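You operate a simulated robot arm through the tools that you are given. There is no shell and no other tool.

Carry out the task below with a simulated robot arm. There is one attempt and no reset: what you move stays moved.

JOB
Switch the steamer off, then empty its clear jug into the teal basin.
Fine: set the basin on the side table first; seat the jug again.
Where things are to end (x, y in the base frame): teal basin within 6 cm of [70, 29].

Only the result counts: the job must be done as asked and must still hold three seconds after the hand-in. Knocking over, shifting, dropping, spilling or breaking anything else fails it.

ROBOT AND FRAMES
A 7-joint arm with a two-finger parallel gripper, fixed in place. Base frame: the origin is at the foot of the arm, x ahead of it, y to its left, z up. Lengths are in cm, angles in degrees, forces in N, time in s.
Its first joint turns from -166.0 to 166.0 degrees. Payload 3.43 kg.
The TCP is the grasp point between the finger pads, 3 cm short of the fingertips. In the tool frame z runs along the fingers and y along their closing line. Largest opening 9.4 cm; finger width 2.8, thickness 1; the body of the gripper, 5 by 9.6 cm, starts 5.5 cm behind the TCP.
Orientation is that of the tool frame in the base frame, as a unit quaternion [x, y, z, w]. With the fingers straight down and closing along the base's y, the tool's x points along the base's -x, its y along +y and its z along -z.

CONTROLS
- The arm moves only by the tool send_rows. Its argument "series" is a list of rows, each a list of 3 entries, a list of its own where there are three numbers: the finger opening in cm, from 0 to 9.4, then the shift along the tool's x, y, z in cm, then the turn, a rotation vector about the tool's x, y, z in degrees. In form: [[hand, [dx, dy, dz], [wx, wy, wz]], ...]. A call has 1 to 20 rows; each row shifts and turns the commanded pose from where the row before left it, along the tool's axes as they then stand. Each row takes 0.2 s and may step no farther than 5 cm and 8.6 degrees from the row before; otherwise, or with a gripper value out of range, the whole call is refused. A pose out of reach is approached as far as the arm can. The call stops where the force on the tool passes 50 N (or 10 N more than at its start, if that is more) or the arm is blocked; 0.2 s more then pass. The fingers move at their own pace (about 4.5 cm/s each) and stop on an object; they squeeze with about 36 N. The grip force told is the motor's: it shows also when the fingers shut on nothing. Time passes only in rows, and 0.2 s behind the last, so rows that do not move let the fingers close. The reply holds the time, the measured pose of the TCP, the force on the tool along the base axes, the opening and the grip force, in the units named above and with some noise, with the torque about the TCP (base axes, N m) and any sound that the robot's microphone picked up.
- Cameras (640 x 400 px; columns grow to the right, rows downward): "scene" is fixed at [22.06, -50.8, 117.15]; the picture's right is [0.92, -0.40, 0.00], its down [-0.11, -0.25, -0.96] and it looks along [0.39, 0.88, -0.27] (base axes); focal length 243 px, centre (320, 200). "wrist" rides on the gripper at [7.6, 1.4, -10.3] in the tool frame; the picture's right is [-0.18, 0.98, 0.00], its down [-0.75, -0.14, -0.64] and it looks along [-0.63, -0.12, 0.77] (tool axes); focal length 243 px, centre (320, 200).
- grab_frame(camera): a new picture of that camera. No time passes.
- probe_pixels(camera, pixels): for up to 12 pixels [column, row] of the newest picture of that camera ("zoom" is the newest enlarged one), the place [x, y, z] in the base frame of the surface seen there, good to about 0.2 cm, but the place of the scene camera against the robot may be out by one fixed shift of up to 1.2 cm in any direction. No time passes.
- zoom(camera, box): a new picture of the part [left, top, right, bottom] of that camera's present view, enlarged. No time passes.
- sign_off(): hands the job in; it is judged then, once.

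Leave the gripper open and the arm clear of the work at the hand-in unless told otherwise.

The tools are called after "Call:" as a command line: name --argument value ..., lists and objects as JSON in quotes. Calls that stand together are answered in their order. send_rows: Moves the arm, as the interface text tells. Its arguments: {"type":"object","properties":{"series":{"type":"array","items":{"type":"array"}}},"required":["series"]} The other tools are called the same way: grab_frame (camera) takes a picture; probe_pixels (camera, pixels) gives the place of the surface under pixels of a picture; zoom (camera, box) takes an enlarged picture of a part of a camera's view; sign_off () hands the job in.

At the start:

```text
t: 0.0
eef_pos: [41.91, 20.96, 125.82]
tcp_rot: [0.0, 1.0, 0.001, 0.0]
contact_force: [-0.2, 1.4, -1.1]
moment: [0.01, -0.03, 0.01]
gripper_width: 9.4
gripper_force: 0.1
```

scene: 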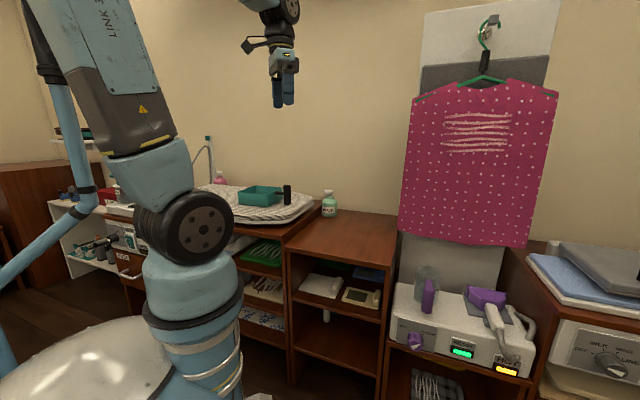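
wrist: 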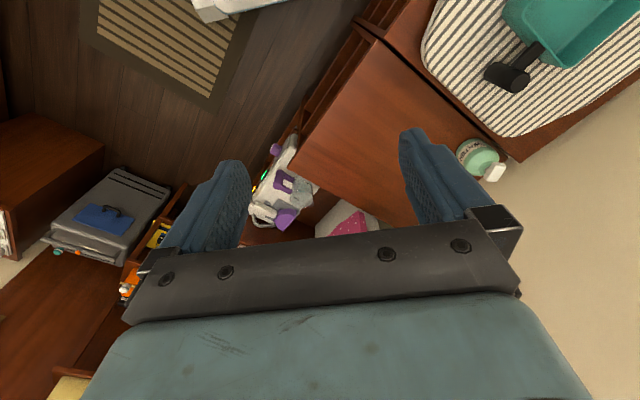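

I see the teal basin (scene about 260,195) on an ironing board, with a black handle, and the steamer with a clear jug at about (427,290) with a purple handle. I'll zoom in on both areas before moving.

Call:
zoom --camera "scene" --box '[370, 250, 560, 390]'

Call:
zoom --camera "scene" --box '[180, 150, 400, 290]'

```text
2.86 times, centred on (465, 320) of scene
```

zoom: 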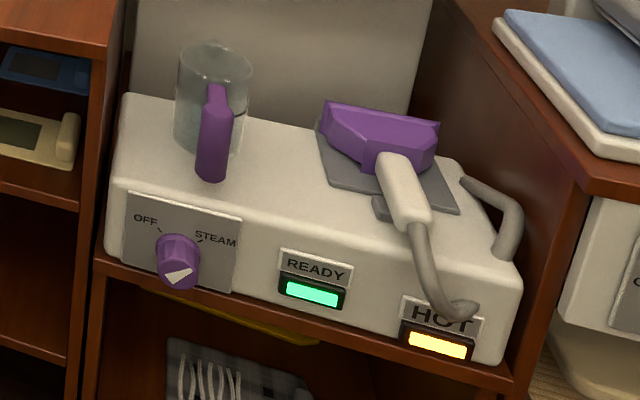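

```text
2.86 times, centred on (290, 220) of scene
```

zoom: 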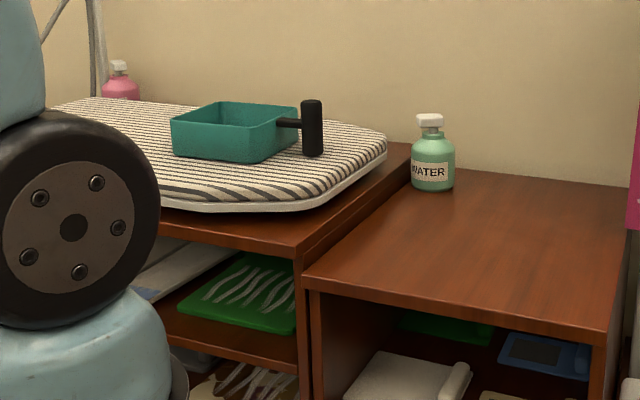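

The knob at scene (415,341) has OFF upper left and STEAM upper right. I'll zoom in more on the knob, the jug and the basin to read shapes.

Call:
zoom --camera "scene" --box '[400, 305, 448, 340]'

Call:
zoom --camera "scene" --box '[398, 255, 468, 310]'

Call:
zoom --camera "scene" --box '[225, 170, 305, 220]'

Call:
zoom --camera "scene" --box '[395, 320, 445, 355]'

```text
11.43 times, centred on (424, 322) of scene
```

zoom: 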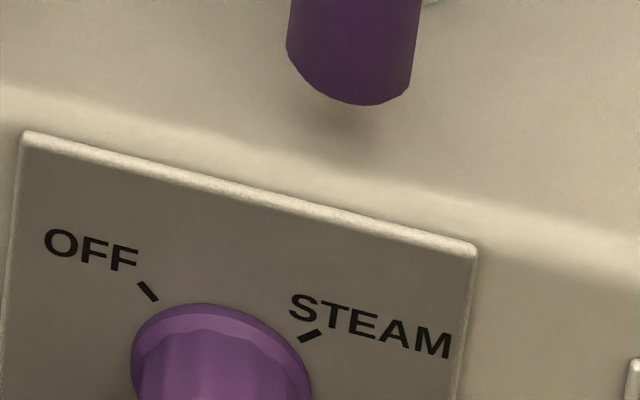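

```text
7.27 times, centred on (433, 282) of scene
```

zoom: 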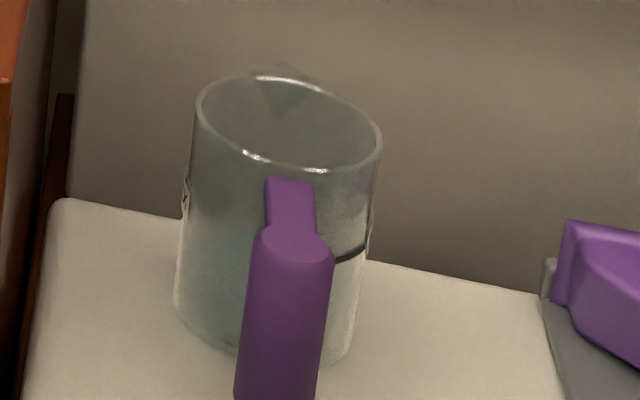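

```text
8.00 times, centred on (265, 195) of scene
```

zoom: 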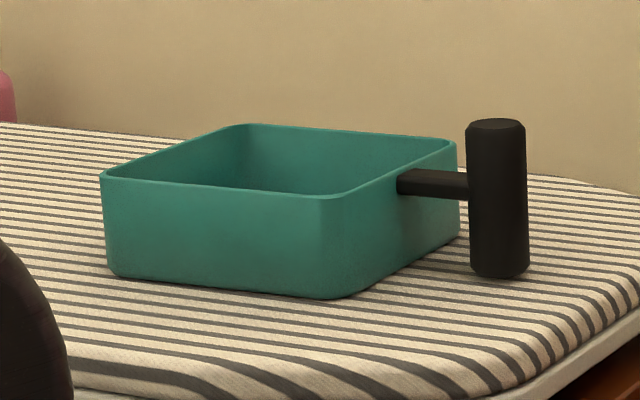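

```text
11.43 times, centred on (420, 338) of scene
```

zoom: 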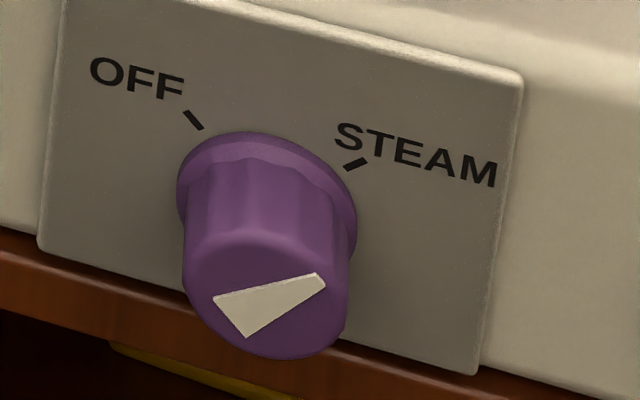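

The white pointer's narrow end aims at STEAM; it must turn about 90° counter‑clockwise to OFF. Next I probe the knob and panel in this last zoom, and basin/jug points in the scene picture.

Call:
probe_pixels --camera "zoom" --pixels '[[265, 300], [193, 119], [356, 163], [120, 180], [450, 230], [60, 20], [500, 80], [460, 365], [60, 240], [215, 300], [322, 280], [265, 350]]'

Call:
grab_frame --camera "scene"

Call:
grab_frame --camera "wrist"

Call:
probe_pixels --camera "scene" --pixels '[[427, 300], [430, 285], [238, 194], [267, 197], [280, 188], [287, 187], [288, 204], [310, 240], [390, 260], [290, 245], [330, 200], [400, 215]]'

Call:
probe_pixels --camera "wrist" --pixels '[[508, 78], [535, 50], [507, 10], [575, 65], [480, 165], [340, 60], [300, 160], [385, 45], [275, 215], [303, 190], [450, 130], [500, 130]]'

```text
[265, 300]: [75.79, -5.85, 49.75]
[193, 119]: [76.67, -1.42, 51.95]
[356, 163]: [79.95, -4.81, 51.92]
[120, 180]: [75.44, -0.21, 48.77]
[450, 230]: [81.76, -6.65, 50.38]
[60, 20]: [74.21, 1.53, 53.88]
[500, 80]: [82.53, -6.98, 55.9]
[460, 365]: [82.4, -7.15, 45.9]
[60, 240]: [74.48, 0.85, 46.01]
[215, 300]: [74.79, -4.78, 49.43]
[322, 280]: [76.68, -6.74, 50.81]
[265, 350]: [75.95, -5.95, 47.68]
```

```text
taken
```

scene: 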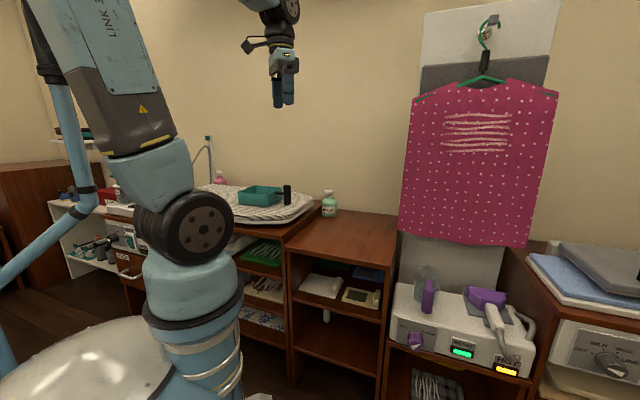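

```text
taken
```

wrist: 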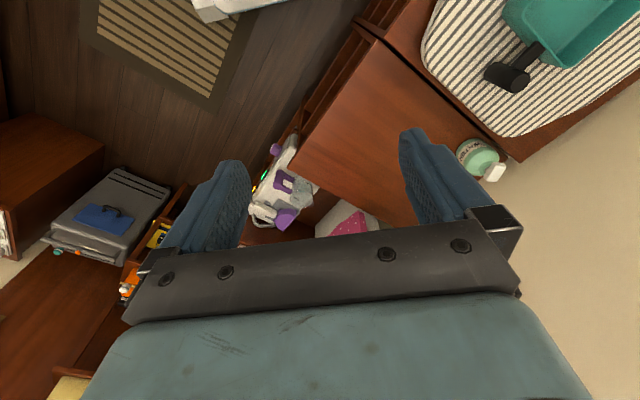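

```text
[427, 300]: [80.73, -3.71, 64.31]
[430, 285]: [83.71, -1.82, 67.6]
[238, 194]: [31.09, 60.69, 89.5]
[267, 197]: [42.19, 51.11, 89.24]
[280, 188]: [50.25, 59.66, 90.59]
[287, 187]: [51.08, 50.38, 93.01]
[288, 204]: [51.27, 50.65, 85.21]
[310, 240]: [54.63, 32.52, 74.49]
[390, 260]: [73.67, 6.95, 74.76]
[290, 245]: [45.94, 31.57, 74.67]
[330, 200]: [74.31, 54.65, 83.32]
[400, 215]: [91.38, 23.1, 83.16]
```

```text
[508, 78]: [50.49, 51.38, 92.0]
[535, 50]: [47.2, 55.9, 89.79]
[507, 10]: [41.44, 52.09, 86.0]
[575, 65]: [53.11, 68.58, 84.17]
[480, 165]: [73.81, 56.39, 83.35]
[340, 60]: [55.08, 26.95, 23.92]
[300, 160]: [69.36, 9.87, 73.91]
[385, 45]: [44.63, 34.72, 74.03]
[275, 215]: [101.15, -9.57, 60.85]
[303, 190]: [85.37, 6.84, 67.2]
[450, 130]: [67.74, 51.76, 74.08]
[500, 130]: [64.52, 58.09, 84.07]
```

The scene gives: side table top about z 74, ironing board top about z 84, steamer front panel vertical and turned about 45° (facing −x,−y), knob face near (75.9,−5.9,49.6). I first move the arm, pointing down with fingers open, to the free space in front of the steamer, about (60,−20,90).

Call:
send_rows --series '[[9.4, [-1.5, -3.417, 3.0], [0, 0, 0]], [9.4, [-1.5, -3.417, 3.0], [0, 0, 0]], [9.4, [-1.5, -3.417, 3.0], [0, 0, 0]], [9.4, [-1.5, -3.417, 3.0], [0, 0, 0]], [9.4, [-1.5, -3.417, 3.0], [0, 0, 0]], [9.4, [-1.5, -3.417, 3.0], [0, 0, 0]], [9.4, [-1.5, -3.417, 3.0], [0, 0, 0]], [9.4, [-1.5, -3.417, 3.0], [0, 0, 0]], [9.4, [-1.5, -3.417, 3.0], [0, 0, 0]], [9.4, [-1.5, -3.417, 3.0], [0, 0, 0]], [9.4, [-1.5, -3.417, 3.0], [0, 0, 0]], [9.4, [-1.5, -3.417, 3.0], [0, 0, 0]]]'

```text
t: 2.6
eef_pos: [60.03, -20.25, 89.75]
tcp_rot: [0.001, 1.0, 0.0, 0.0]
contact_force: [0.0, 0.7, 0.4]
moment: [-0.02, 0.02, 0.0]
gripper_width: 9.4
gripper_force: 0.1
```

The arm is at (60,−20,90) as planned. I take both pictures to check the surroundings before turning the tool to horizontal.

Call:
grab_frame --camera "wrist"

Call:
grab_frame --camera "scene"

```text
taken
```

wrist: 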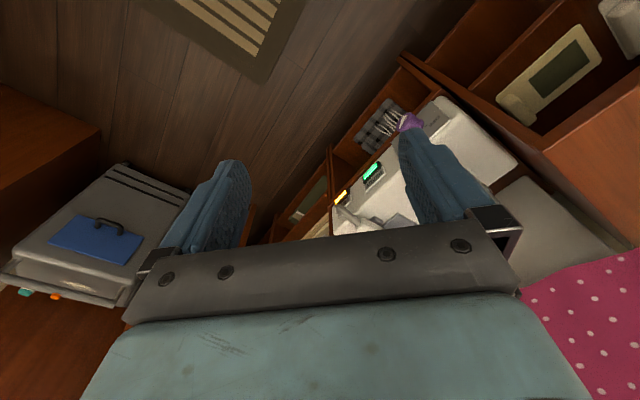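

```text
taken
```

scene: 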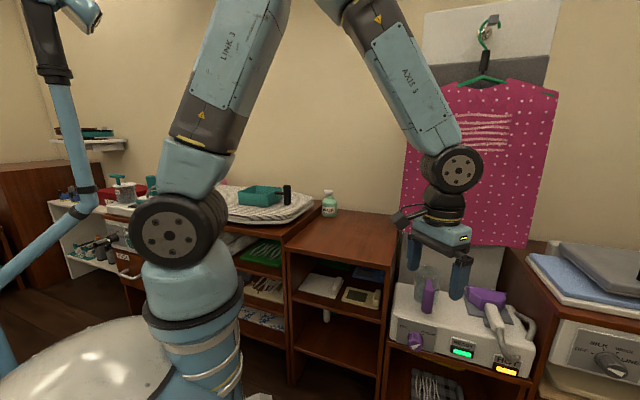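

The space around is free. Next I turn the tool −45° about its z, then pitch it −90° about its y so that the fingers point horizontally along (0.71,0.71,0).

Call:
send_rows --series '[[9.4, [0, 0, 0], [0, 0, -7.5]], [9.4, [0, 0, 0], [0, 0, -7.5]], [9.4, [0, 0, 0], [0, 0, -7.5]], [9.4, [0, 0, 0], [0, 0, -7.5]], [9.4, [0, 0, 0], [0, 0, -7.5]], [9.4, [0, 0, 0], [0, 0, -7.5]], [9.4, [0, 0, 0], [0, -7.5, 0]], [9.4, [0, 0, 0], [0, -7.5, 0]], [9.4, [0, 0, 0], [0, -7.5, 0]], [9.4, [0, 0, 0], [0, -7.5, 0]], [9.4, [0, 0, 0], [0, -7.5, 0]], [9.4, [0, 0, 0], [0, -7.5, 0]]]'

```text
t: 5.2
eef_pos: [59.89, -20.15, 89.89]
tcp_rot: [-0.354, 0.853, 0.146, 0.355]
contact_force: [-0.3, -0.4, -0.2]
moment: [-0.07, -0.01, -0.06]
gripper_width: 9.39
gripper_force: 0.0
```

The tool now points 45° down toward the steamer. I take a wrist picture from here to measure.

Call:
grab_frame --camera "wrist"

```text
taken
```

wrist: 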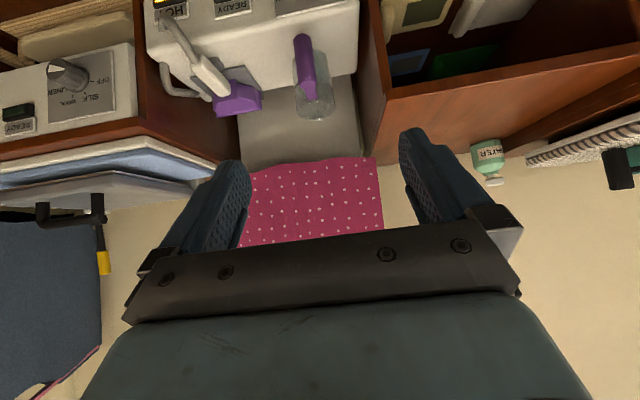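

The wrist picture shows the steamer upside‑down at the top. I enlarge the jug area and the table area to compare features with the scene camera.

Call:
zoom --camera "wrist" --box '[240, 0, 400, 130]'

Call:
zoom --camera "scene" --box '[380, 240, 480, 320]'

```text
3.08 times, centred on (320, 65) of wrist
```

zoom: 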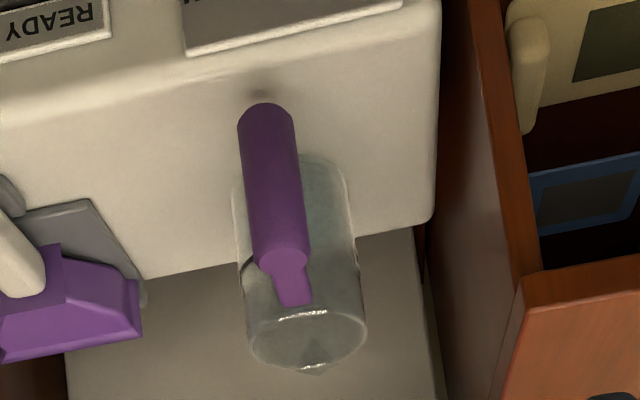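

```text
5.00 times, centred on (430, 280) of scene
```

zoom: 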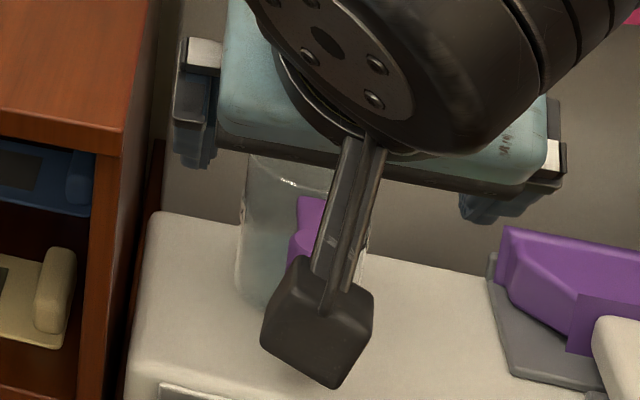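

Now I enlarge the wrist view again and probe the jug handle, the panel corner, the steamer top and the side‑table corner.

Call:
zoom --camera "wrist" --box '[240, 0, 400, 130]'

Call:
probe_pixels --camera "zoom" --pixels '[[267, 115], [284, 262], [293, 300], [275, 200], [318, 372], [190, 52], [350, 120], [433, 220], [528, 280], [300, 312], [252, 350], [364, 322]]'

Call:
probe_pixels --camera "wrist" --pixels '[[372, 90], [365, 150], [385, 97], [600, 62], [487, 155], [620, 155], [450, 120], [600, 90], [300, 20], [310, 130], [215, 90], [238, 95]]'

```text
3.08 times, centred on (320, 65) of wrist
```

zoom: 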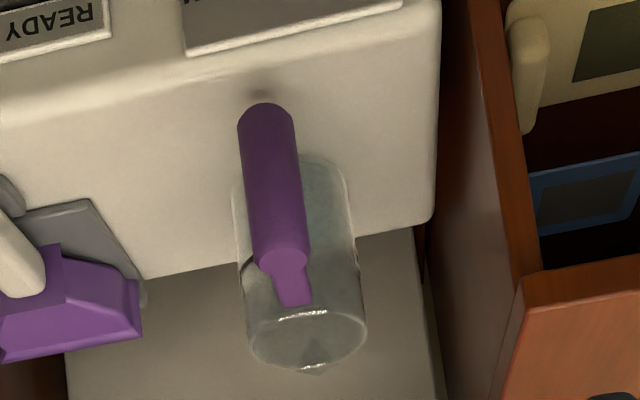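

```text
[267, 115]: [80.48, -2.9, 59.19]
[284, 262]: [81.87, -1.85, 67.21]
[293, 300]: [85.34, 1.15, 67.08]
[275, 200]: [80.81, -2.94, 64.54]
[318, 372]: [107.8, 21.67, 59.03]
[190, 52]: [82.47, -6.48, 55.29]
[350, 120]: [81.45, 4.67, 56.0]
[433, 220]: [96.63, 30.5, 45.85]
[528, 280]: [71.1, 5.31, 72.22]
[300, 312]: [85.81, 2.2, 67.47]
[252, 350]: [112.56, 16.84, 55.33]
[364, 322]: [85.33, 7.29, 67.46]
```

```text
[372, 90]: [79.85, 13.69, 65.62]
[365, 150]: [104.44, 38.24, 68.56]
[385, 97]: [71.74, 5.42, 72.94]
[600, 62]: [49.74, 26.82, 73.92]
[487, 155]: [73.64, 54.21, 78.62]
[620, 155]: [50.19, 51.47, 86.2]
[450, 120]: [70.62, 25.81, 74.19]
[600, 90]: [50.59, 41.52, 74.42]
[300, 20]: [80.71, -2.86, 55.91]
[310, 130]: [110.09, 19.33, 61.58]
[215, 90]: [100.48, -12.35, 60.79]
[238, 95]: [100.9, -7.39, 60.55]
```

Wrist probes compared with scene probes suggest the scene camera is shifted by about (0,−0.6,+0.6). I now lower the tool in front of the steamer to about (67,−14,53), so that the wrist camera looks almost horizontally at the knob.

Call:
send_rows --series '[[9.4, [2.434, -0.084, 4.09], [0, 0, 0]], [9.4, [2.434, -0.084, 4.09], [0, 0, 0]], [9.4, [2.434, -0.084, 4.09], [0, 0, 0]], [9.4, [2.434, -0.084, 4.09], [0, 0, 0]], [9.4, [2.434, -0.084, 4.09], [0, 0, 0]], [9.4, [2.434, -0.084, 4.09], [0, 0, 0]], [9.4, [2.434, -0.084, 4.09], [0, 0, 0]], [9.4, [2.434, -0.084, 4.09], [0, 0, 0]]]'

Call:
grab_frame --camera "wrist"

Call:
grab_frame --camera "scene"

```text
t: 7.0
eef_pos: [67.18, -13.63, 53.21]
tcp_rot: [-0.354, 0.853, 0.146, 0.353]
contact_force: [-0.9, 0.3, 0.5]
moment: [0.02, -0.02, 0.0]
gripper_width: 9.39
gripper_force: 0.1
```

```text
taken
```

wrist: 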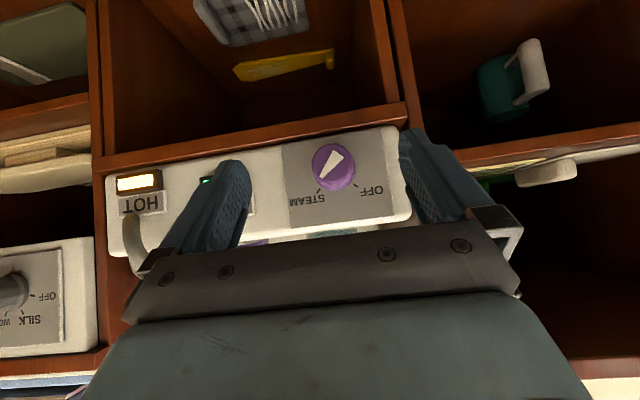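

```text
taken
```

scene: 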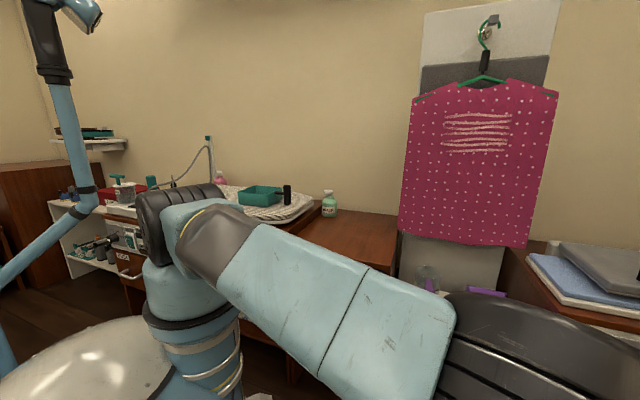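

The knob is seen head‑on at wrist (332,167), upside down. I zoom in and probe it and its panel.

Call:
zoom --camera "wrist" --box '[280, 120, 400, 220]'

Call:
probe_pixels --camera "wrist" --pixels '[[333, 167], [290, 160], [290, 190], [370, 160], [385, 190], [322, 192], [360, 187], [315, 165], [352, 165], [333, 147], [333, 185], [350, 113]]'

```text
4.00 times, centred on (340, 170) of wrist
```

zoom: 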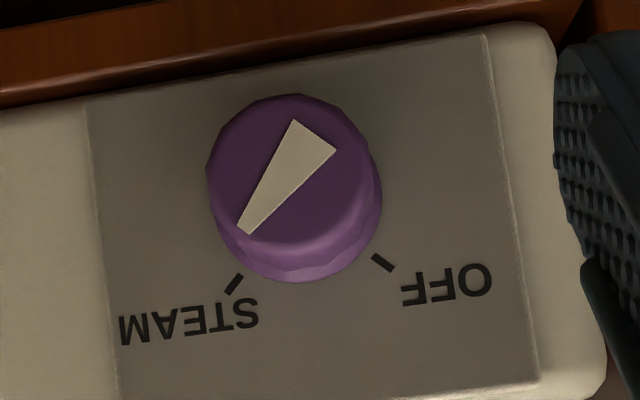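

```text
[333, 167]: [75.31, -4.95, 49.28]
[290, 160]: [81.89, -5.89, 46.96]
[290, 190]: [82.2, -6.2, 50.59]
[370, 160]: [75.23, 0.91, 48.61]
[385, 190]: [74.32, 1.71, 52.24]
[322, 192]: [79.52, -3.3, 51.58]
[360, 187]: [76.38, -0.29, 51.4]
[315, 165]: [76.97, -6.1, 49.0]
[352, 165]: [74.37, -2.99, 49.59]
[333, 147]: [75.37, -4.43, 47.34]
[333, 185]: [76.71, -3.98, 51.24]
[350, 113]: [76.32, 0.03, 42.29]
```

Panel lies on the plane x·0.707+y·0.707 = 53.8, knob face at 49.75 (sticks out 4 cm). I probe the ticks and the face edges in the zoom for the exact axis.

Call:
probe_pixels --camera "zoom" --pixels '[[233, 284], [382, 262], [212, 170], [362, 160], [288, 100], [300, 240], [245, 228], [318, 138], [300, 262], [220, 200], [370, 200], [288, 170]]'

```text
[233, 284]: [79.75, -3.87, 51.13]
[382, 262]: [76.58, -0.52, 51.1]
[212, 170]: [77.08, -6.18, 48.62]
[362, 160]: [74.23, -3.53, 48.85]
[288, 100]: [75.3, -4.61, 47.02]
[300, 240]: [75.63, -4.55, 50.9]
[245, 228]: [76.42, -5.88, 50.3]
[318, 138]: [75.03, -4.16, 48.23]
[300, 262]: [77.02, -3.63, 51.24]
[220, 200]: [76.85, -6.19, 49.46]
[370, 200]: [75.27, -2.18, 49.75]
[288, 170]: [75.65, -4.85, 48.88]
```

Knob axis: lateral position u=(x−y)·0.707=56.9, z≈48.9, radius about 2.1. All cabinet fronts are behind the panel plane, so the space in front is free. I now pitch the remaining −45° so the fingers are horizontal.

Call:
send_rows --series '[[9.4, [0, 0, 0], [0, -7.5, 0]], [9.4, [0, 0, 0], [0, -7.5, 0]], [9.4, [0, 0, 0], [0, -7.5, 0]], [9.4, [0, 0, 0], [0, -7.5, 0]], [9.4, [0, 0, 0], [0, -7.5, 0]], [9.4, [0, 0, 0], [0, -7.5, 0]]]'

```text
t: 8.4
eef_pos: [66.93, -13.96, 52.86]
tcp_rot: [-0.27, 0.653, 0.27, 0.654]
contact_force: [-0.5, 0.3, -0.4]
moment: [-0.02, -0.06, -0.01]
gripper_width: 9.39
gripper_force: 0.1
```

Orientation is as wanted (fingers along d). Next: shift to the standoff in line with the knob axis, then roll +45° about the tool z so that I have 90° of counter‑clockwise travel.

Call:
send_rows --series '[[9.4, [2.03, 0.15, 3.2], [0, 0, 0]], [9.4, [2.03, 0.15, 3.2], [0, 0, 0]], [9.4, [0, 0, 0], [0, 0, 7.5]], [9.4, [0, 0, 0], [0, 0, 7.5]], [9.4, [0, 0, 0], [0, 0, 7.5]], [9.4, [0, 0, 0], [0, 0, 7.5]], [9.4, [0, 0, 0], [0, 0, 7.5]], [9.4, [0, 0, 0], [0, 0, 7.5]]]'

Call:
grab_frame --camera "wrist"

Call:
grab_frame --camera "scene"

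```text
t: 10.2
eef_pos: [71.17, -9.2, 49.03]
tcp_rot: [0.001, 0.708, 0.5, 0.499]
contact_force: [0.0, -0.5, 0.7]
moment: [0.01, -0.04, 0.01]
gripper_width: 9.42
gripper_force: 0.0
```

```text
taken
```

wrist: 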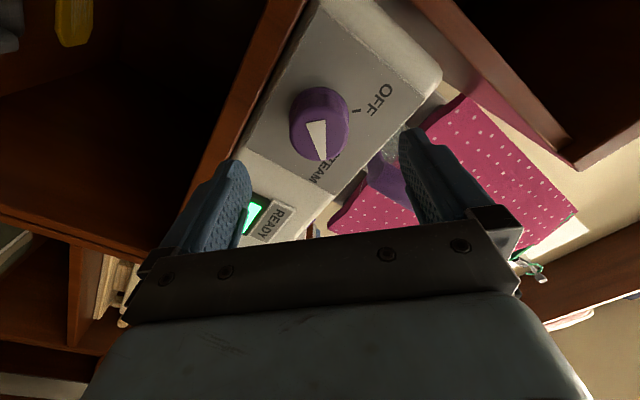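

```text
taken
```

scene: 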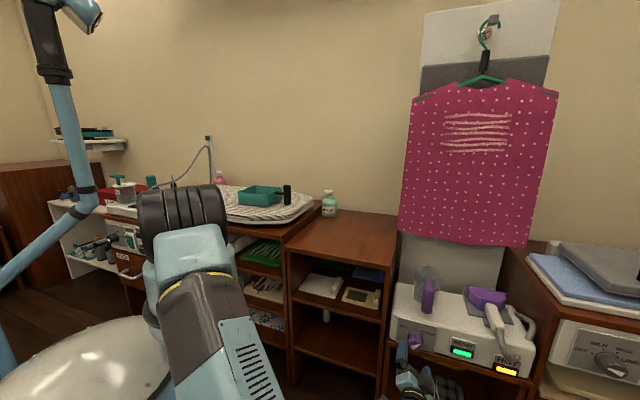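

The knob is at wrist (320,122) and the fingers should straddle it. I probe the knob face and ticks again for a second measure of the axis.

Call:
zoom --camera "wrist" --box '[260, 60, 420, 190]'

Call:
probe_pixels --camera "wrist" --pixels '[[319, 140], [293, 128], [345, 125], [310, 110], [325, 155], [357, 110], [370, 60], [300, 40], [260, 150], [320, 92]]'

```text
3.08 times, centred on (340, 125) of wrist
```

zoom: 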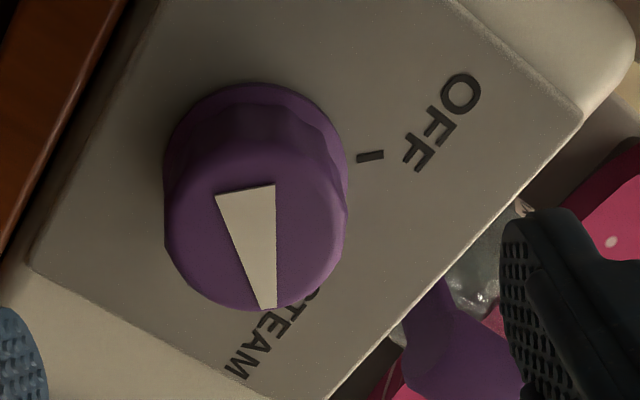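

```text
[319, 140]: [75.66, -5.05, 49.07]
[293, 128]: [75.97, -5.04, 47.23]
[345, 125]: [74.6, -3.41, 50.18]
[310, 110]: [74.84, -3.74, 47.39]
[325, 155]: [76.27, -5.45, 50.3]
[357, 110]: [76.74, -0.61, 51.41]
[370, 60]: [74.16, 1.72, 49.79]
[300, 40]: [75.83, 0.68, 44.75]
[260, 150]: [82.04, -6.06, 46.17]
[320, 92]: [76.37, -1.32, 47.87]
```

The axis is confirmed (u≈57.0, z≈49.0; face at s≈49.9). The tool stands at s≈43.9 in line with it. I advance 5.6 cm along the fingers, then close on the knob.

Call:
send_rows --series '[[9.4, [0, 0, 1.9], [0, 0, 0]], [9.4, [0, 0, 1.9], [0, 0, 0]], [9.4, [0, 0, 1.8], [0, 0, 0]], [3.0, [0, 0, 0], [0, 0, 0]], [3.0, [0, 0, 0], [0, 0, 0]], [3.0, [0, 0, 0], [0, 0, 0]], [3.0, [0, 0, 0], [0, 0, 0]], [3.0, [0, 0, 0], [0, 0, 0]]]'

```text
t: 12.0
eef_pos: [75.19, -5.44, 48.72]
tcp_rot: [0.0, 0.707, 0.5, 0.5]
contact_force: [3.6, 0.7, -0.9]
moment: [-0.04, 0.01, -0.04]
gripper_width: 4.76
gripper_force: 44.7
```

The fingers stopped on the knob at 4.76 cm. I turn −45° about the tool z (counter‑clockwise seen from the front) as a first half.

Call:
send_rows --series '[[3.0, [0, 0, 0], [0, 0, -7.5]], [3.0, [0, 0, 0], [0, 0, -7.5]], [3.0, [0, 0, 0], [0, 0, -7.5]], [3.0, [0, 0, 0], [0, 0, -7.5]], [3.0, [0, 0, 0], [0, 0, -7.5]], [3.0, [0, 0, 0], [0, 0, -7.5]]]'

Call:
grab_frame --camera "wrist"

```text
t: 13.4
eef_pos: [75.24, -5.37, 48.8]
tcp_rot: [-0.272, 0.654, 0.269, 0.653]
contact_force: [-9.8, -14.5, -10.5]
moment: [-0.3, 0.29, -0.22]
gripper_width: 4.74
gripper_force: 44.5
```

```text
taken
```

wrist: 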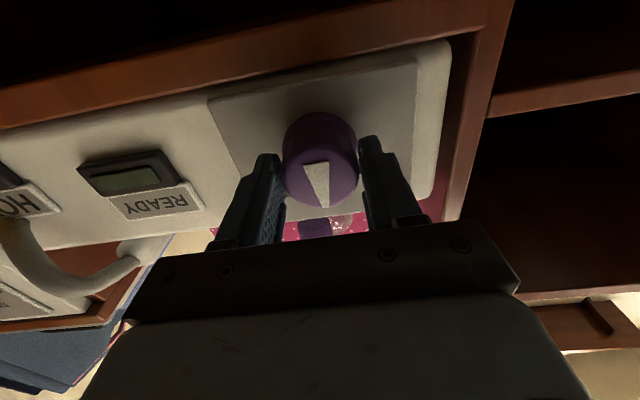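

The knob turns with the fingers and now points straight up; the READY lamp is dark. I turn the second −45°.

Call:
send_rows --series '[[3.0, [0, 0, 0], [0, 0, -7.5]], [3.0, [0, 0, 0], [0, 0, -7.5]], [3.0, [0, 0, 0], [0, 0, -7.5]], [3.0, [0, 0, 0], [0, 0, -7.5]], [3.0, [0, 0, 0], [0, 0, -7.5]], [3.0, [0, 0, 0], [0, 0, -7.5]]]'

Call:
grab_frame --camera "wrist"

```text
t: 13.9
eef_pos: [74.91, -5.7, 50.1]
tcp_rot: [-0.326, 0.626, 0.235, 0.668]
contact_force: [-30.4, 16.0, -4.1]
moment: [0.35, 0.14, 1.36]
gripper_width: 4.95
gripper_force: 16.8
out of reach, approached as far as the arm can: row 1, 2
stopped in row 2: the force on the tool passed its limit at 61 N (the readings are from after the stop); the commanded pose is now the measured one
```

```text
taken
```

wrist: 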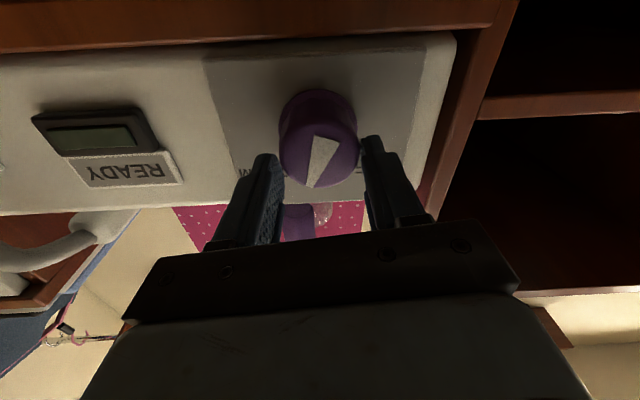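

The arm met a joint limit at this roll and stopped; the knob slipped back a little. I open the fingers and back straight off, then I'll regrasp from the side where the roll range is free.

Call:
send_rows --series '[[9.4, [0, 0, 0], [0, 0, 0]], [9.4, [0, 0, 0], [0, 0, 0]], [9.4, [0, 0, 0], [0, 0, 0]], [9.4, [0, 0, -2.0], [0, 0, 0]], [9.4, [0, 0, -2.0], [0, 0, 0]], [9.4, [0, 0, -2.0], [0, 0, 0]]]'

Call:
grab_frame --camera "wrist"

```text
t: 15.3
eef_pos: [71.17, -10.48, 50.01]
tcp_rot: [-0.325, 0.626, 0.232, 0.669]
contact_force: [0.9, -0.3, -0.1]
moment: [0.0, 0.0, -0.02]
gripper_width: 9.39
gripper_force: 0.0
```

```text
taken
```

wrist: 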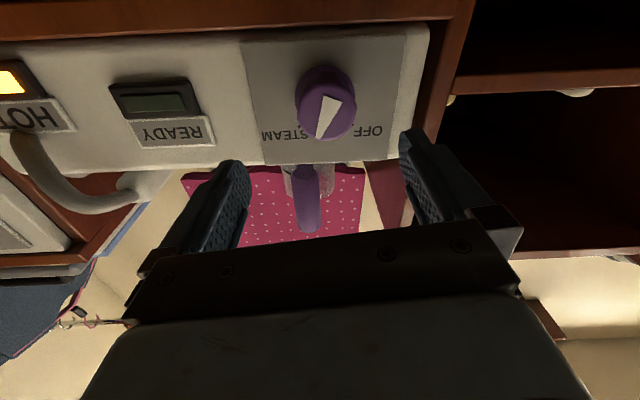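

READY is off, and the knob points a little to the STEAM side of straight up. I first correct the small orientation error, then roll to +75° to have room for the rest of the turn.

Call:
send_rows --series '[[9.4, [0, 0, 0], [1.5, 0.4, 8.3]], [9.4, [0, 0, 0], [0, 0, 0]], [9.4, [0, 0, 0], [0, 0, 0]]]'

Call:
zoom --camera "wrist" --box '[260, 40, 400, 160]'

```text
t: 16.1
eef_pos: [71.09, -10.58, 50.12]
tcp_rot: [-0.271, 0.653, 0.27, 0.653]
contact_force: [0.1, 0.2, 0.5]
moment: [0.01, 0.0, -0.02]
gripper_width: 9.4
gripper_force: 0.0
```

```text
3.33 times, centred on (330, 100) of wrist
```

zoom: 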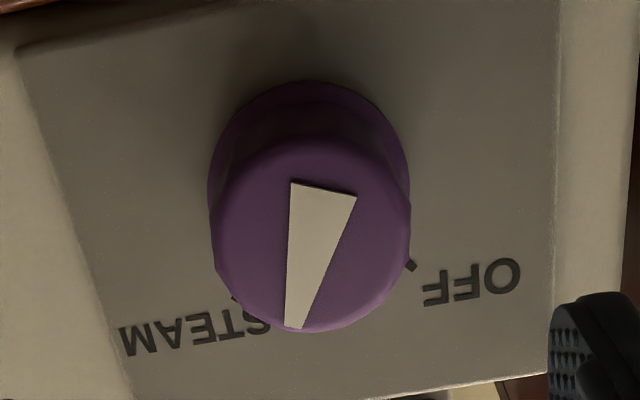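

Orientation is exact. The pointer is about 20° to the STEAM side of up, so about 65° remain. I re‑centre on the axis (tool shift 1.05, 0.77, 1.1) and roll +75°.

Call:
send_rows --series '[[9.4, [1.05, 0.77, 1.1], [0, 0, 0]], [9.4, [0, 0, 0], [0, 0, 7.5]], [9.4, [0, 0, 0], [0, 0, 7.5]], [9.4, [0, 0, 0], [0, 0, 7.5]], [9.4, [0, 0, 0], [0, 0, 7.5]], [9.4, [0, 0, 0], [0, 0, 7.5]], [9.4, [0, 0, 0], [0, 0, 7.5]], [9.4, [0, 0, 0], [0, 0, 7.5]], [9.4, [0, 0, 0], [0, 0, 7.5]], [9.4, [0, 0, 0], [0, 0, 7.5]], [9.4, [0, 0, 0], [0, 0, 7.5]]]'

Call:
grab_frame --camera "wrist"

Call:
grab_frame --camera "scene"

```text
t: 18.5
eef_pos: [71.41, -9.15, 49.26]
tcp_rot: [0.183, 0.683, 0.612, 0.354]
contact_force: [0.4, 0.2, -0.1]
moment: [0.02, 0.0, 0.01]
gripper_width: 9.38
gripper_force: 0.0
```

```text
taken
```

wrist: 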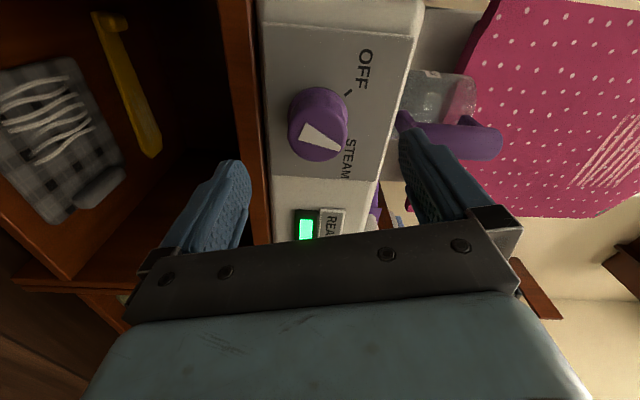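

```text
taken
```

scene: 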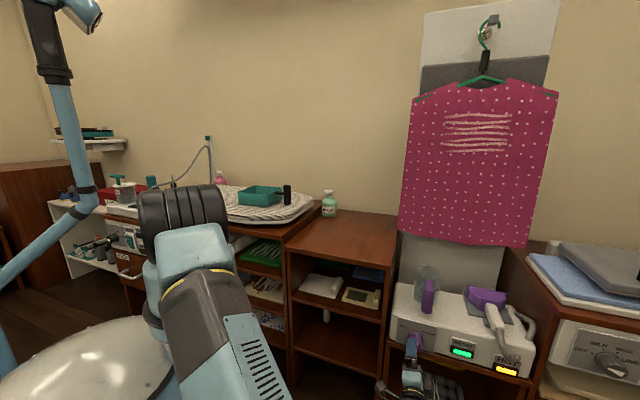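

READY is lit again in this view. I zoom in to read where the pointer is now.

Call:
zoom --camera "wrist" --box '[260, 40, 400, 200]'

Call:
zoom --camera "scene" --box '[390, 310, 540, 390]'

```text
2.50 times, centred on (330, 120) of wrist
```

zoom: 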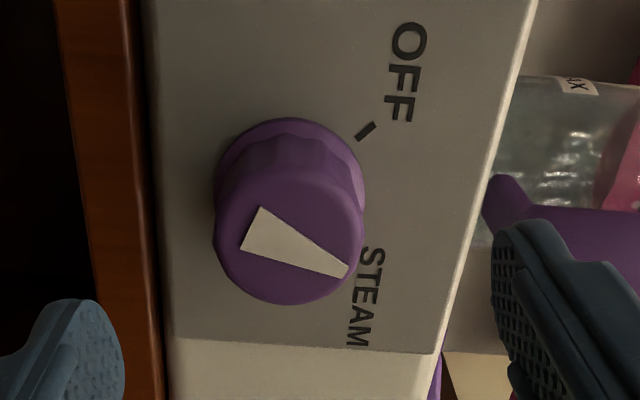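

```text
4.27 times, centred on (465, 350) of scene
```

zoom: 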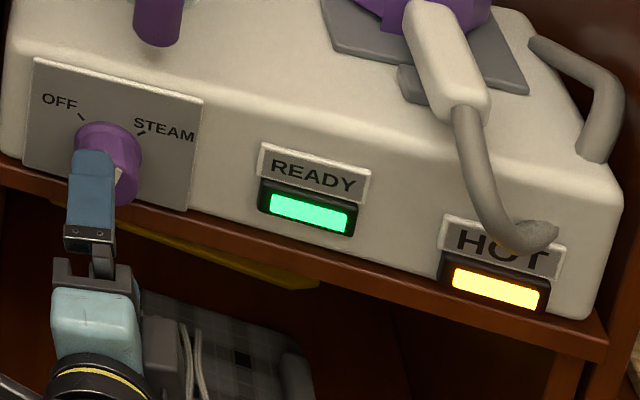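

The pointer stands about 15–20° to the STEAM side of up. I'm aligned on the axis (s 44.0, u 57.0, z 49.1), so I advance 5.6 cm and close on the knob again.

Call:
send_rows --series '[[9.4, [0, 0, 1.9], [0, 0, 0]], [9.4, [0, 0, 1.9], [0, 0, 0]], [9.4, [0, 0, 1.8], [0, 0, 0]], [3.0, [0, 0, 0], [0, 0, 0]], [3.0, [0, 0, 0], [0, 0, 0]], [3.0, [0, 0, 0], [0, 0, 0]], [3.0, [0, 0, 0], [0, 0, 0]], [3.0, [0, 0, 0], [0, 0, 0]]]'

Call:
grab_frame --camera "wrist"

```text
t: 20.3
eef_pos: [75.44, -5.29, 48.94]
tcp_rot: [0.184, 0.684, 0.611, 0.353]
contact_force: [3.2, -1.5, -15.8]
moment: [-0.52, 0.53, -0.46]
gripper_width: 4.76
gripper_force: 45.2
```

```text
taken
```

wrist: 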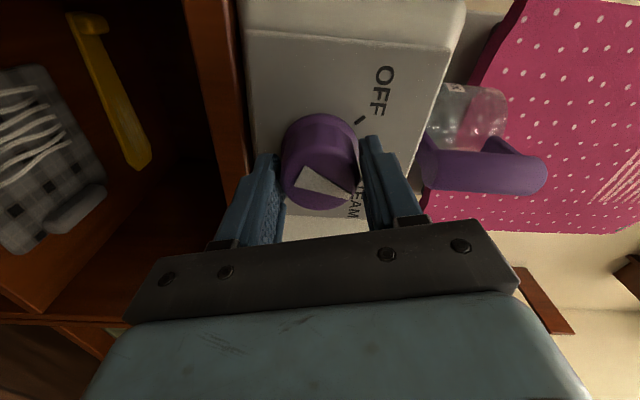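

Grasped at 4.76 cm, with about 16 N downward on the tool, so the axis is a bit lower. I shift 0.2 cm down and turn −37.5°.

Call:
send_rows --series '[[3.0, [0.05, -0.2, 0], [0, 0, 0]], [3.0, [0, 0, 0], [0, 0, -7.5]], [3.0, [0, 0, 0], [0, 0, -7.5]], [3.0, [0, 0, 0], [0, 0, -7.5]], [3.0, [0, 0, 0], [0, 0, -7.5]], [3.0, [0, 0, 0], [0, 0, -7.5]]]'

Call:
grab_frame --camera "wrist"

```text
t: 21.7
eef_pos: [75.4, -5.14, 48.85]
tcp_rot: [-0.047, 0.705, 0.465, 0.533]
contact_force: [24.5, 6.9, 4.5]
moment: [0.14, -0.07, -0.51]
gripper_width: 4.76
gripper_force: 45.1
```

```text
taken
```

wrist: 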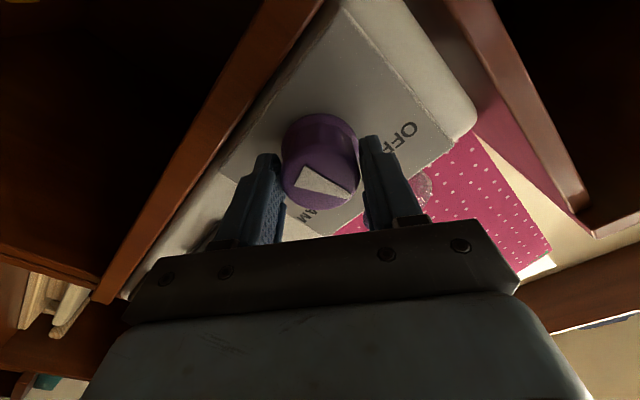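

The knob follows. I turn another −30° (roll ends at about +7.5°, still inside the reachable range).

Call:
send_rows --series '[[3.0, [0, 0, 0], [0, 0, -7.5]], [3.0, [0, 0, 0], [0, 0, -7.5]], [3.0, [0, 0, 0], [0, 0, -7.5]], [3.0, [0, 0, 0], [0, 0, -7.5]]]'

Call:
zoom --camera "wrist" --box '[200, 40, 440, 220]'

```text
t: 22.7
eef_pos: [75.39, -5.34, 48.88]
tcp_rot: [-0.228, 0.67, 0.311, 0.634]
contact_force: [19.7, -1.2, 5.9]
moment: [0.79, 0.63, -0.1]
gripper_width: 4.74
gripper_force: 44.8
```

```text
2.22 times, centred on (320, 130) of wrist
```

zoom: 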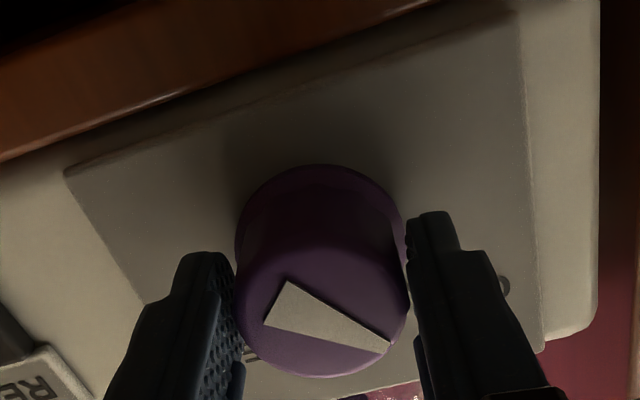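

The pointer is now on the OFF side and about 1 N·m of turning resistance shows, likely the end stop. I open and back off to check the pointer.

Call:
send_rows --series '[[9.4, [0, 0, 0], [0, 0, 0]], [9.4, [0, 0, 0], [0, 0, 0]], [9.4, [0, 0, 0], [0, 0, 0]], [9.4, [0, 0, -3.0], [0, 0, 0]], [9.4, [0, 0, -3.0], [0, 0, 0]]]'

Call:
zoom --camera "wrist" --box '[200, 20, 440, 200]'

Call:
zoom --camera "scene" --box '[390, 310, 540, 390]'

```text
t: 23.9
eef_pos: [71.03, -9.53, 48.99]
tcp_rot: [-0.228, 0.67, 0.312, 0.634]
contact_force: [0.5, -0.1, -0.3]
moment: [-0.01, -0.01, -0.02]
gripper_width: 9.4
gripper_force: 0.0
```

```text
2.22 times, centred on (320, 110) of wrist
```

zoom: 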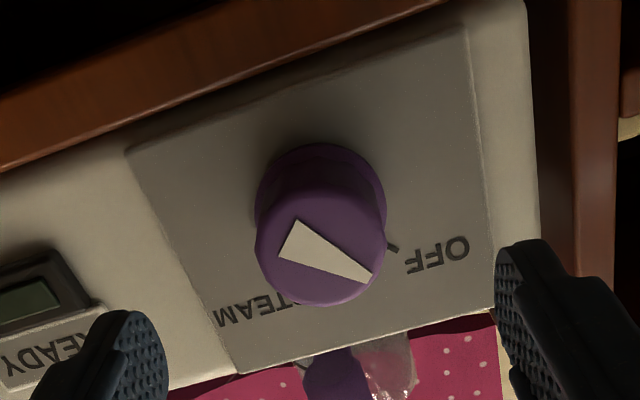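

```text
4.27 times, centred on (465, 350) of scene
```

zoom: 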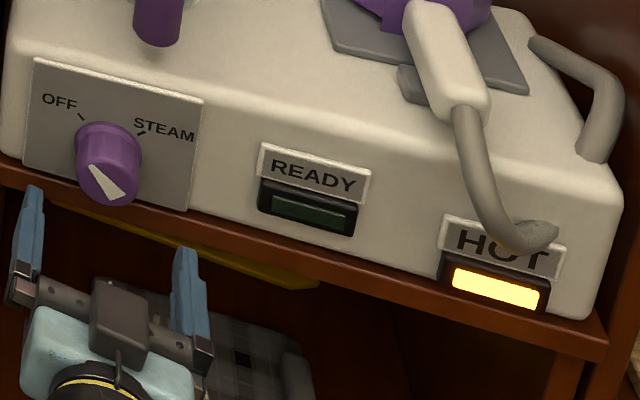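

READY is dark and the pointer's narrow end aims up‑left toward OFF. I zoom in tightly and probe the pointer ends to measure its angle.

Call:
zoom --camera "wrist" --box '[280, 60, 360, 140]'

Call:
zoom --camera "scene" --box '[395, 320, 445, 355]'

```text
5.00 times, centred on (320, 100) of wrist
```

zoom: 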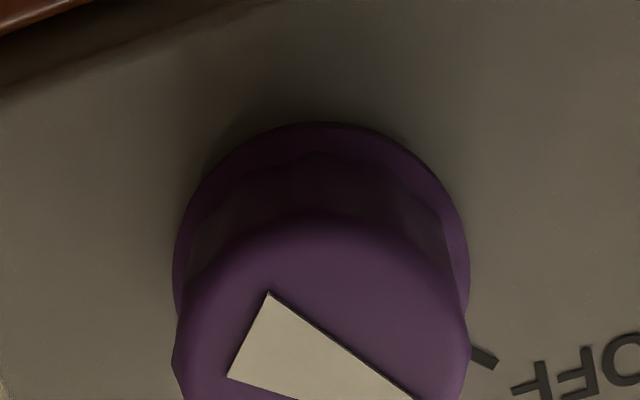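

```text
11.43 times, centred on (420, 338) of scene
```

zoom: 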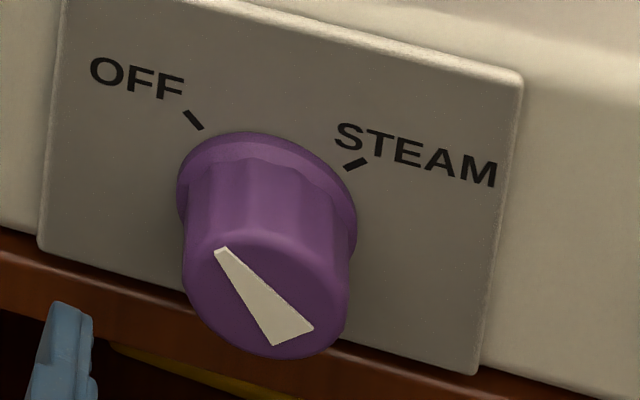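

The zoomed scene view shows the pointer parallel to the OFF tick. I probe its ends for the angle.

Call:
probe_pixels --camera "zoom" --pixels '[[221, 250], [293, 335], [193, 119], [356, 163], [265, 300]]'

```text
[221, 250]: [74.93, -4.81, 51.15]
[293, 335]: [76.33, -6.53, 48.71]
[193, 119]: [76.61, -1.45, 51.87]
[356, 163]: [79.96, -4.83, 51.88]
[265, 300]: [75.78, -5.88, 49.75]
```

The pointer sits about 42–45° left of up (OFF), at its stop, and READY is dark. Now I undo the roll, back out 5 cm, and rise in front of the cabinets to about z 90.

Call:
send_rows --series '[[9.4, [0, 0, -3.0], [0, 0, 0]], [9.4, [0, 0, -3.0], [0, 0, -7.5]], [9.4, [-4.5, 0, 0], [0, 0, 0]], [9.4, [-4.5, 0, 0], [0, 0, 0]], [9.4, [-4.5, 0, 0], [0, 0, 0]], [9.4, [-4.5, 0, 0], [0, 0, 0]], [9.4, [-4.5, 0, 0], [0, 0, 0]], [9.4, [-4.5, 0, 0], [0, 0, 0]], [9.4, [-4.5, 0, 0], [0, 0, 0]], [9.4, [-4.5, 0, 0], [0, 0, 0]], [9.4, [-4.5, 0, 0], [0, 0, 0]], [9.4, [0, 0, 0], [0, 0, 0]]]'

Call:
grab_frame --camera "scene"

```text
t: 26.5
eef_pos: [66.99, -13.56, 89.45]
tcp_rot: [-0.272, 0.654, 0.269, 0.653]
contact_force: [0.7, 0.1, 1.2]
moment: [-0.02, -0.02, 0.0]
gripper_width: 9.41
gripper_force: 0.0
```

```text
taken
```

scene: 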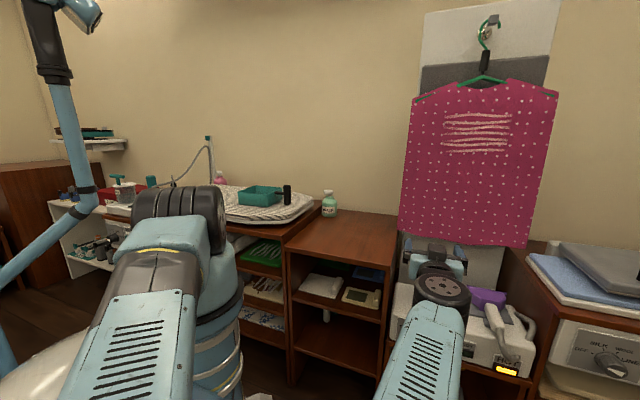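

Clear of everything at (67,−13.6,89.5). I pitch the tool back +90° so that it points down.

Call:
send_rows --series '[[9.4, [-1.5, 0, 0], [0, 7.5, 0]], [9.4, [-1.5, 0, 0], [0, 7.5, 0]], [9.4, [-1.5, 0, 0], [0, 7.5, 0]], [9.4, [-1.5, 0, 0], [0, 7.5, 0]], [9.4, [-1.5, 0, 0], [0, 7.5, 0]], [9.4, [-1.5, 0, 0], [0, 7.5, 0]], [9.4, [0, 0, 0], [0, 7.5, 0]], [9.4, [0, 0, 0], [0, 7.5, 0]], [9.4, [0, 0, 0], [0, 7.5, 0]], [9.4, [0, 0, 0], [0, 7.5, 0]], [9.4, [0, 0, 0], [0, 7.5, 0]], [9.4, [0, 0, 0], [0, 7.5, 0]], [9.4, [0, 0, 0], [0, 0, 0]]]'

Call:
grab_frame --camera "scene"

```text
t: 29.3
eef_pos: [68.88, -11.6, 97.73]
tcp_rot: [-0.382, 0.924, -0.001, -0.001]
contact_force: [0.4, -0.2, -0.1]
moment: [0.01, 0.02, 0.03]
gripper_width: 9.43
gripper_force: 0.0
```

```text
taken
```

scene: 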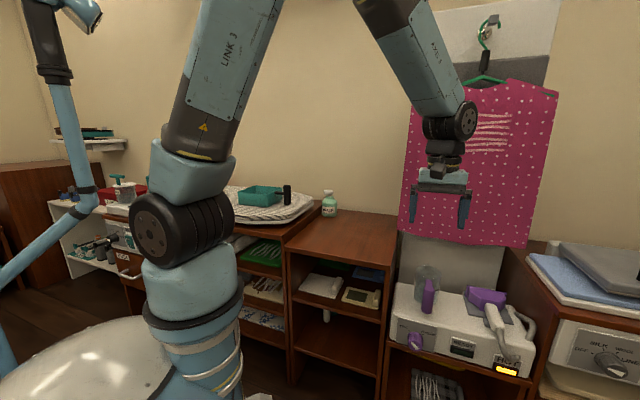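

The tool points down, with closing line along −u. I move it to a viewing spot above and in front of the basin, about (33,52,115).

Call:
send_rows --series '[[9.4, [-1.3, 4.66, -1.15], [0, 0, 0]], [9.4, [-1.3, 4.66, -1.15], [0, 0, 0]], [9.4, [-1.3, 4.66, -1.15], [0, 0, 0]], [9.4, [-1.3, 4.66, -1.15], [0, 0, 0]], [9.4, [-1.3, 4.66, -1.15], [0, 0, 0]], [9.4, [-1.3, 4.66, -1.15], [0, 0, 0]], [9.4, [-1.3, 4.66, -1.15], [0, 0, 0]], [9.4, [-1.3, 4.66, -1.15], [0, 0, 0]], [9.4, [-1.3, 4.66, -1.15], [0, 0, 0]], [9.4, [-1.3, 4.66, -1.15], [0, 0, 0]], [9.4, [-1.3, 4.66, -1.15], [0, 0, 0]], [9.4, [-1.3, 4.66, -1.15], [0, 0, 0]], [9.4, [-1.3, 4.66, -1.15], [0, 0, 0]], [9.4, [-1.3, 4.66, -1.15], [0, 0, 0]], [9.4, [-1.3, 4.66, -1.15], [0, 0, 0]]]'

Call:
grab_frame --camera "wrist"

Call:
grab_frame --camera "scene"

```text
t: 32.5
eef_pos: [33.23, 51.94, 114.8]
tcp_rot: [-0.382, 0.924, -0.001, 0.0]
contact_force: [0.3, -0.3, -0.8]
moment: [0.02, 0.05, 0.02]
gripper_width: 9.4
gripper_force: 0.1
```

```text
taken
```

wrist: 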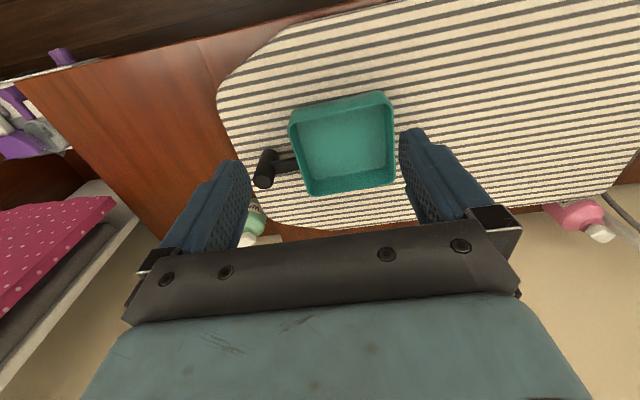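

```text
taken
```

scene: 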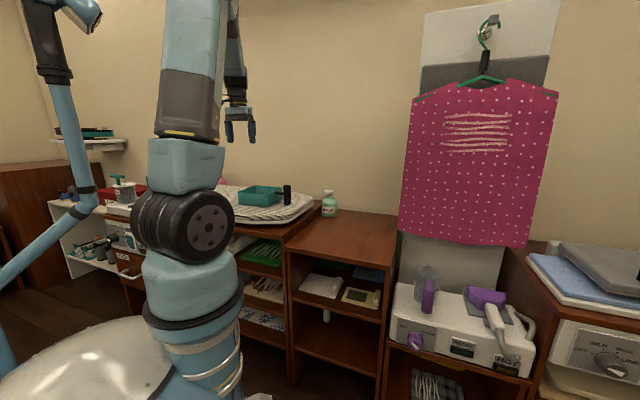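

Both lamps on the steamer are dark now. The basin is at wrist (345,145) with the handle on its left. I zoom and probe its rim corners, floor and handle.

Call:
zoom --camera "wrist" --box '[240, 80, 410, 210]'

Call:
probe_pixels --camera "wrist" --pixels '[[292, 126], [381, 93], [394, 184], [312, 194], [388, 140], [345, 145], [265, 155], [263, 183], [282, 165], [297, 163], [340, 110], [408, 120]]'

```text
3.08 times, centred on (325, 145) of wrist
```

zoom: 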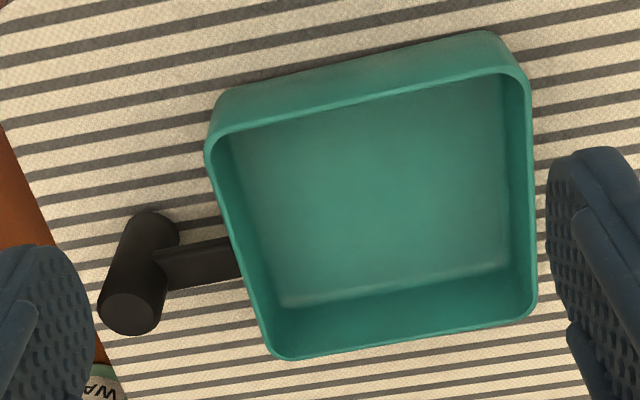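

```text
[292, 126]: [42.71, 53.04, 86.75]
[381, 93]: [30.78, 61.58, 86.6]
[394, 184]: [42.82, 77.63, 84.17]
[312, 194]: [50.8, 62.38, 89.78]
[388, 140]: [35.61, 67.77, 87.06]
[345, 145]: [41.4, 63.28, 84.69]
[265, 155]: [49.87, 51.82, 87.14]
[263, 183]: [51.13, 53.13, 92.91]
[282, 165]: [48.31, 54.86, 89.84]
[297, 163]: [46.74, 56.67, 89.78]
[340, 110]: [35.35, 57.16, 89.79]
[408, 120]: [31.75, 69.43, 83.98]
```

Rim is at z≈89.8, floor 84.7, board 84. I probe the rim line on all four walls in the zoom for exact wall positions.

Call:
probe_pixels --camera "zoom" --pixels '[[532, 130], [534, 200], [534, 270], [300, 352], [400, 338], [500, 322], [225, 190], [255, 300], [260, 123], [380, 93], [480, 73], [205, 262]]'

```text
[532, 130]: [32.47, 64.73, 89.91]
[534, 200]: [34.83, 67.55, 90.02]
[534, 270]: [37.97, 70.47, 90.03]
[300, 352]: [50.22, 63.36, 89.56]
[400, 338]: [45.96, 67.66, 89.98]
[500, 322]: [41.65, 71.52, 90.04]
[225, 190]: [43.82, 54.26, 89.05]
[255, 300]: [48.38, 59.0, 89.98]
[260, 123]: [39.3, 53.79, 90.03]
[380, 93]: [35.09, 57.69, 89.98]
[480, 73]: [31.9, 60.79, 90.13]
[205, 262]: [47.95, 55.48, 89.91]
```

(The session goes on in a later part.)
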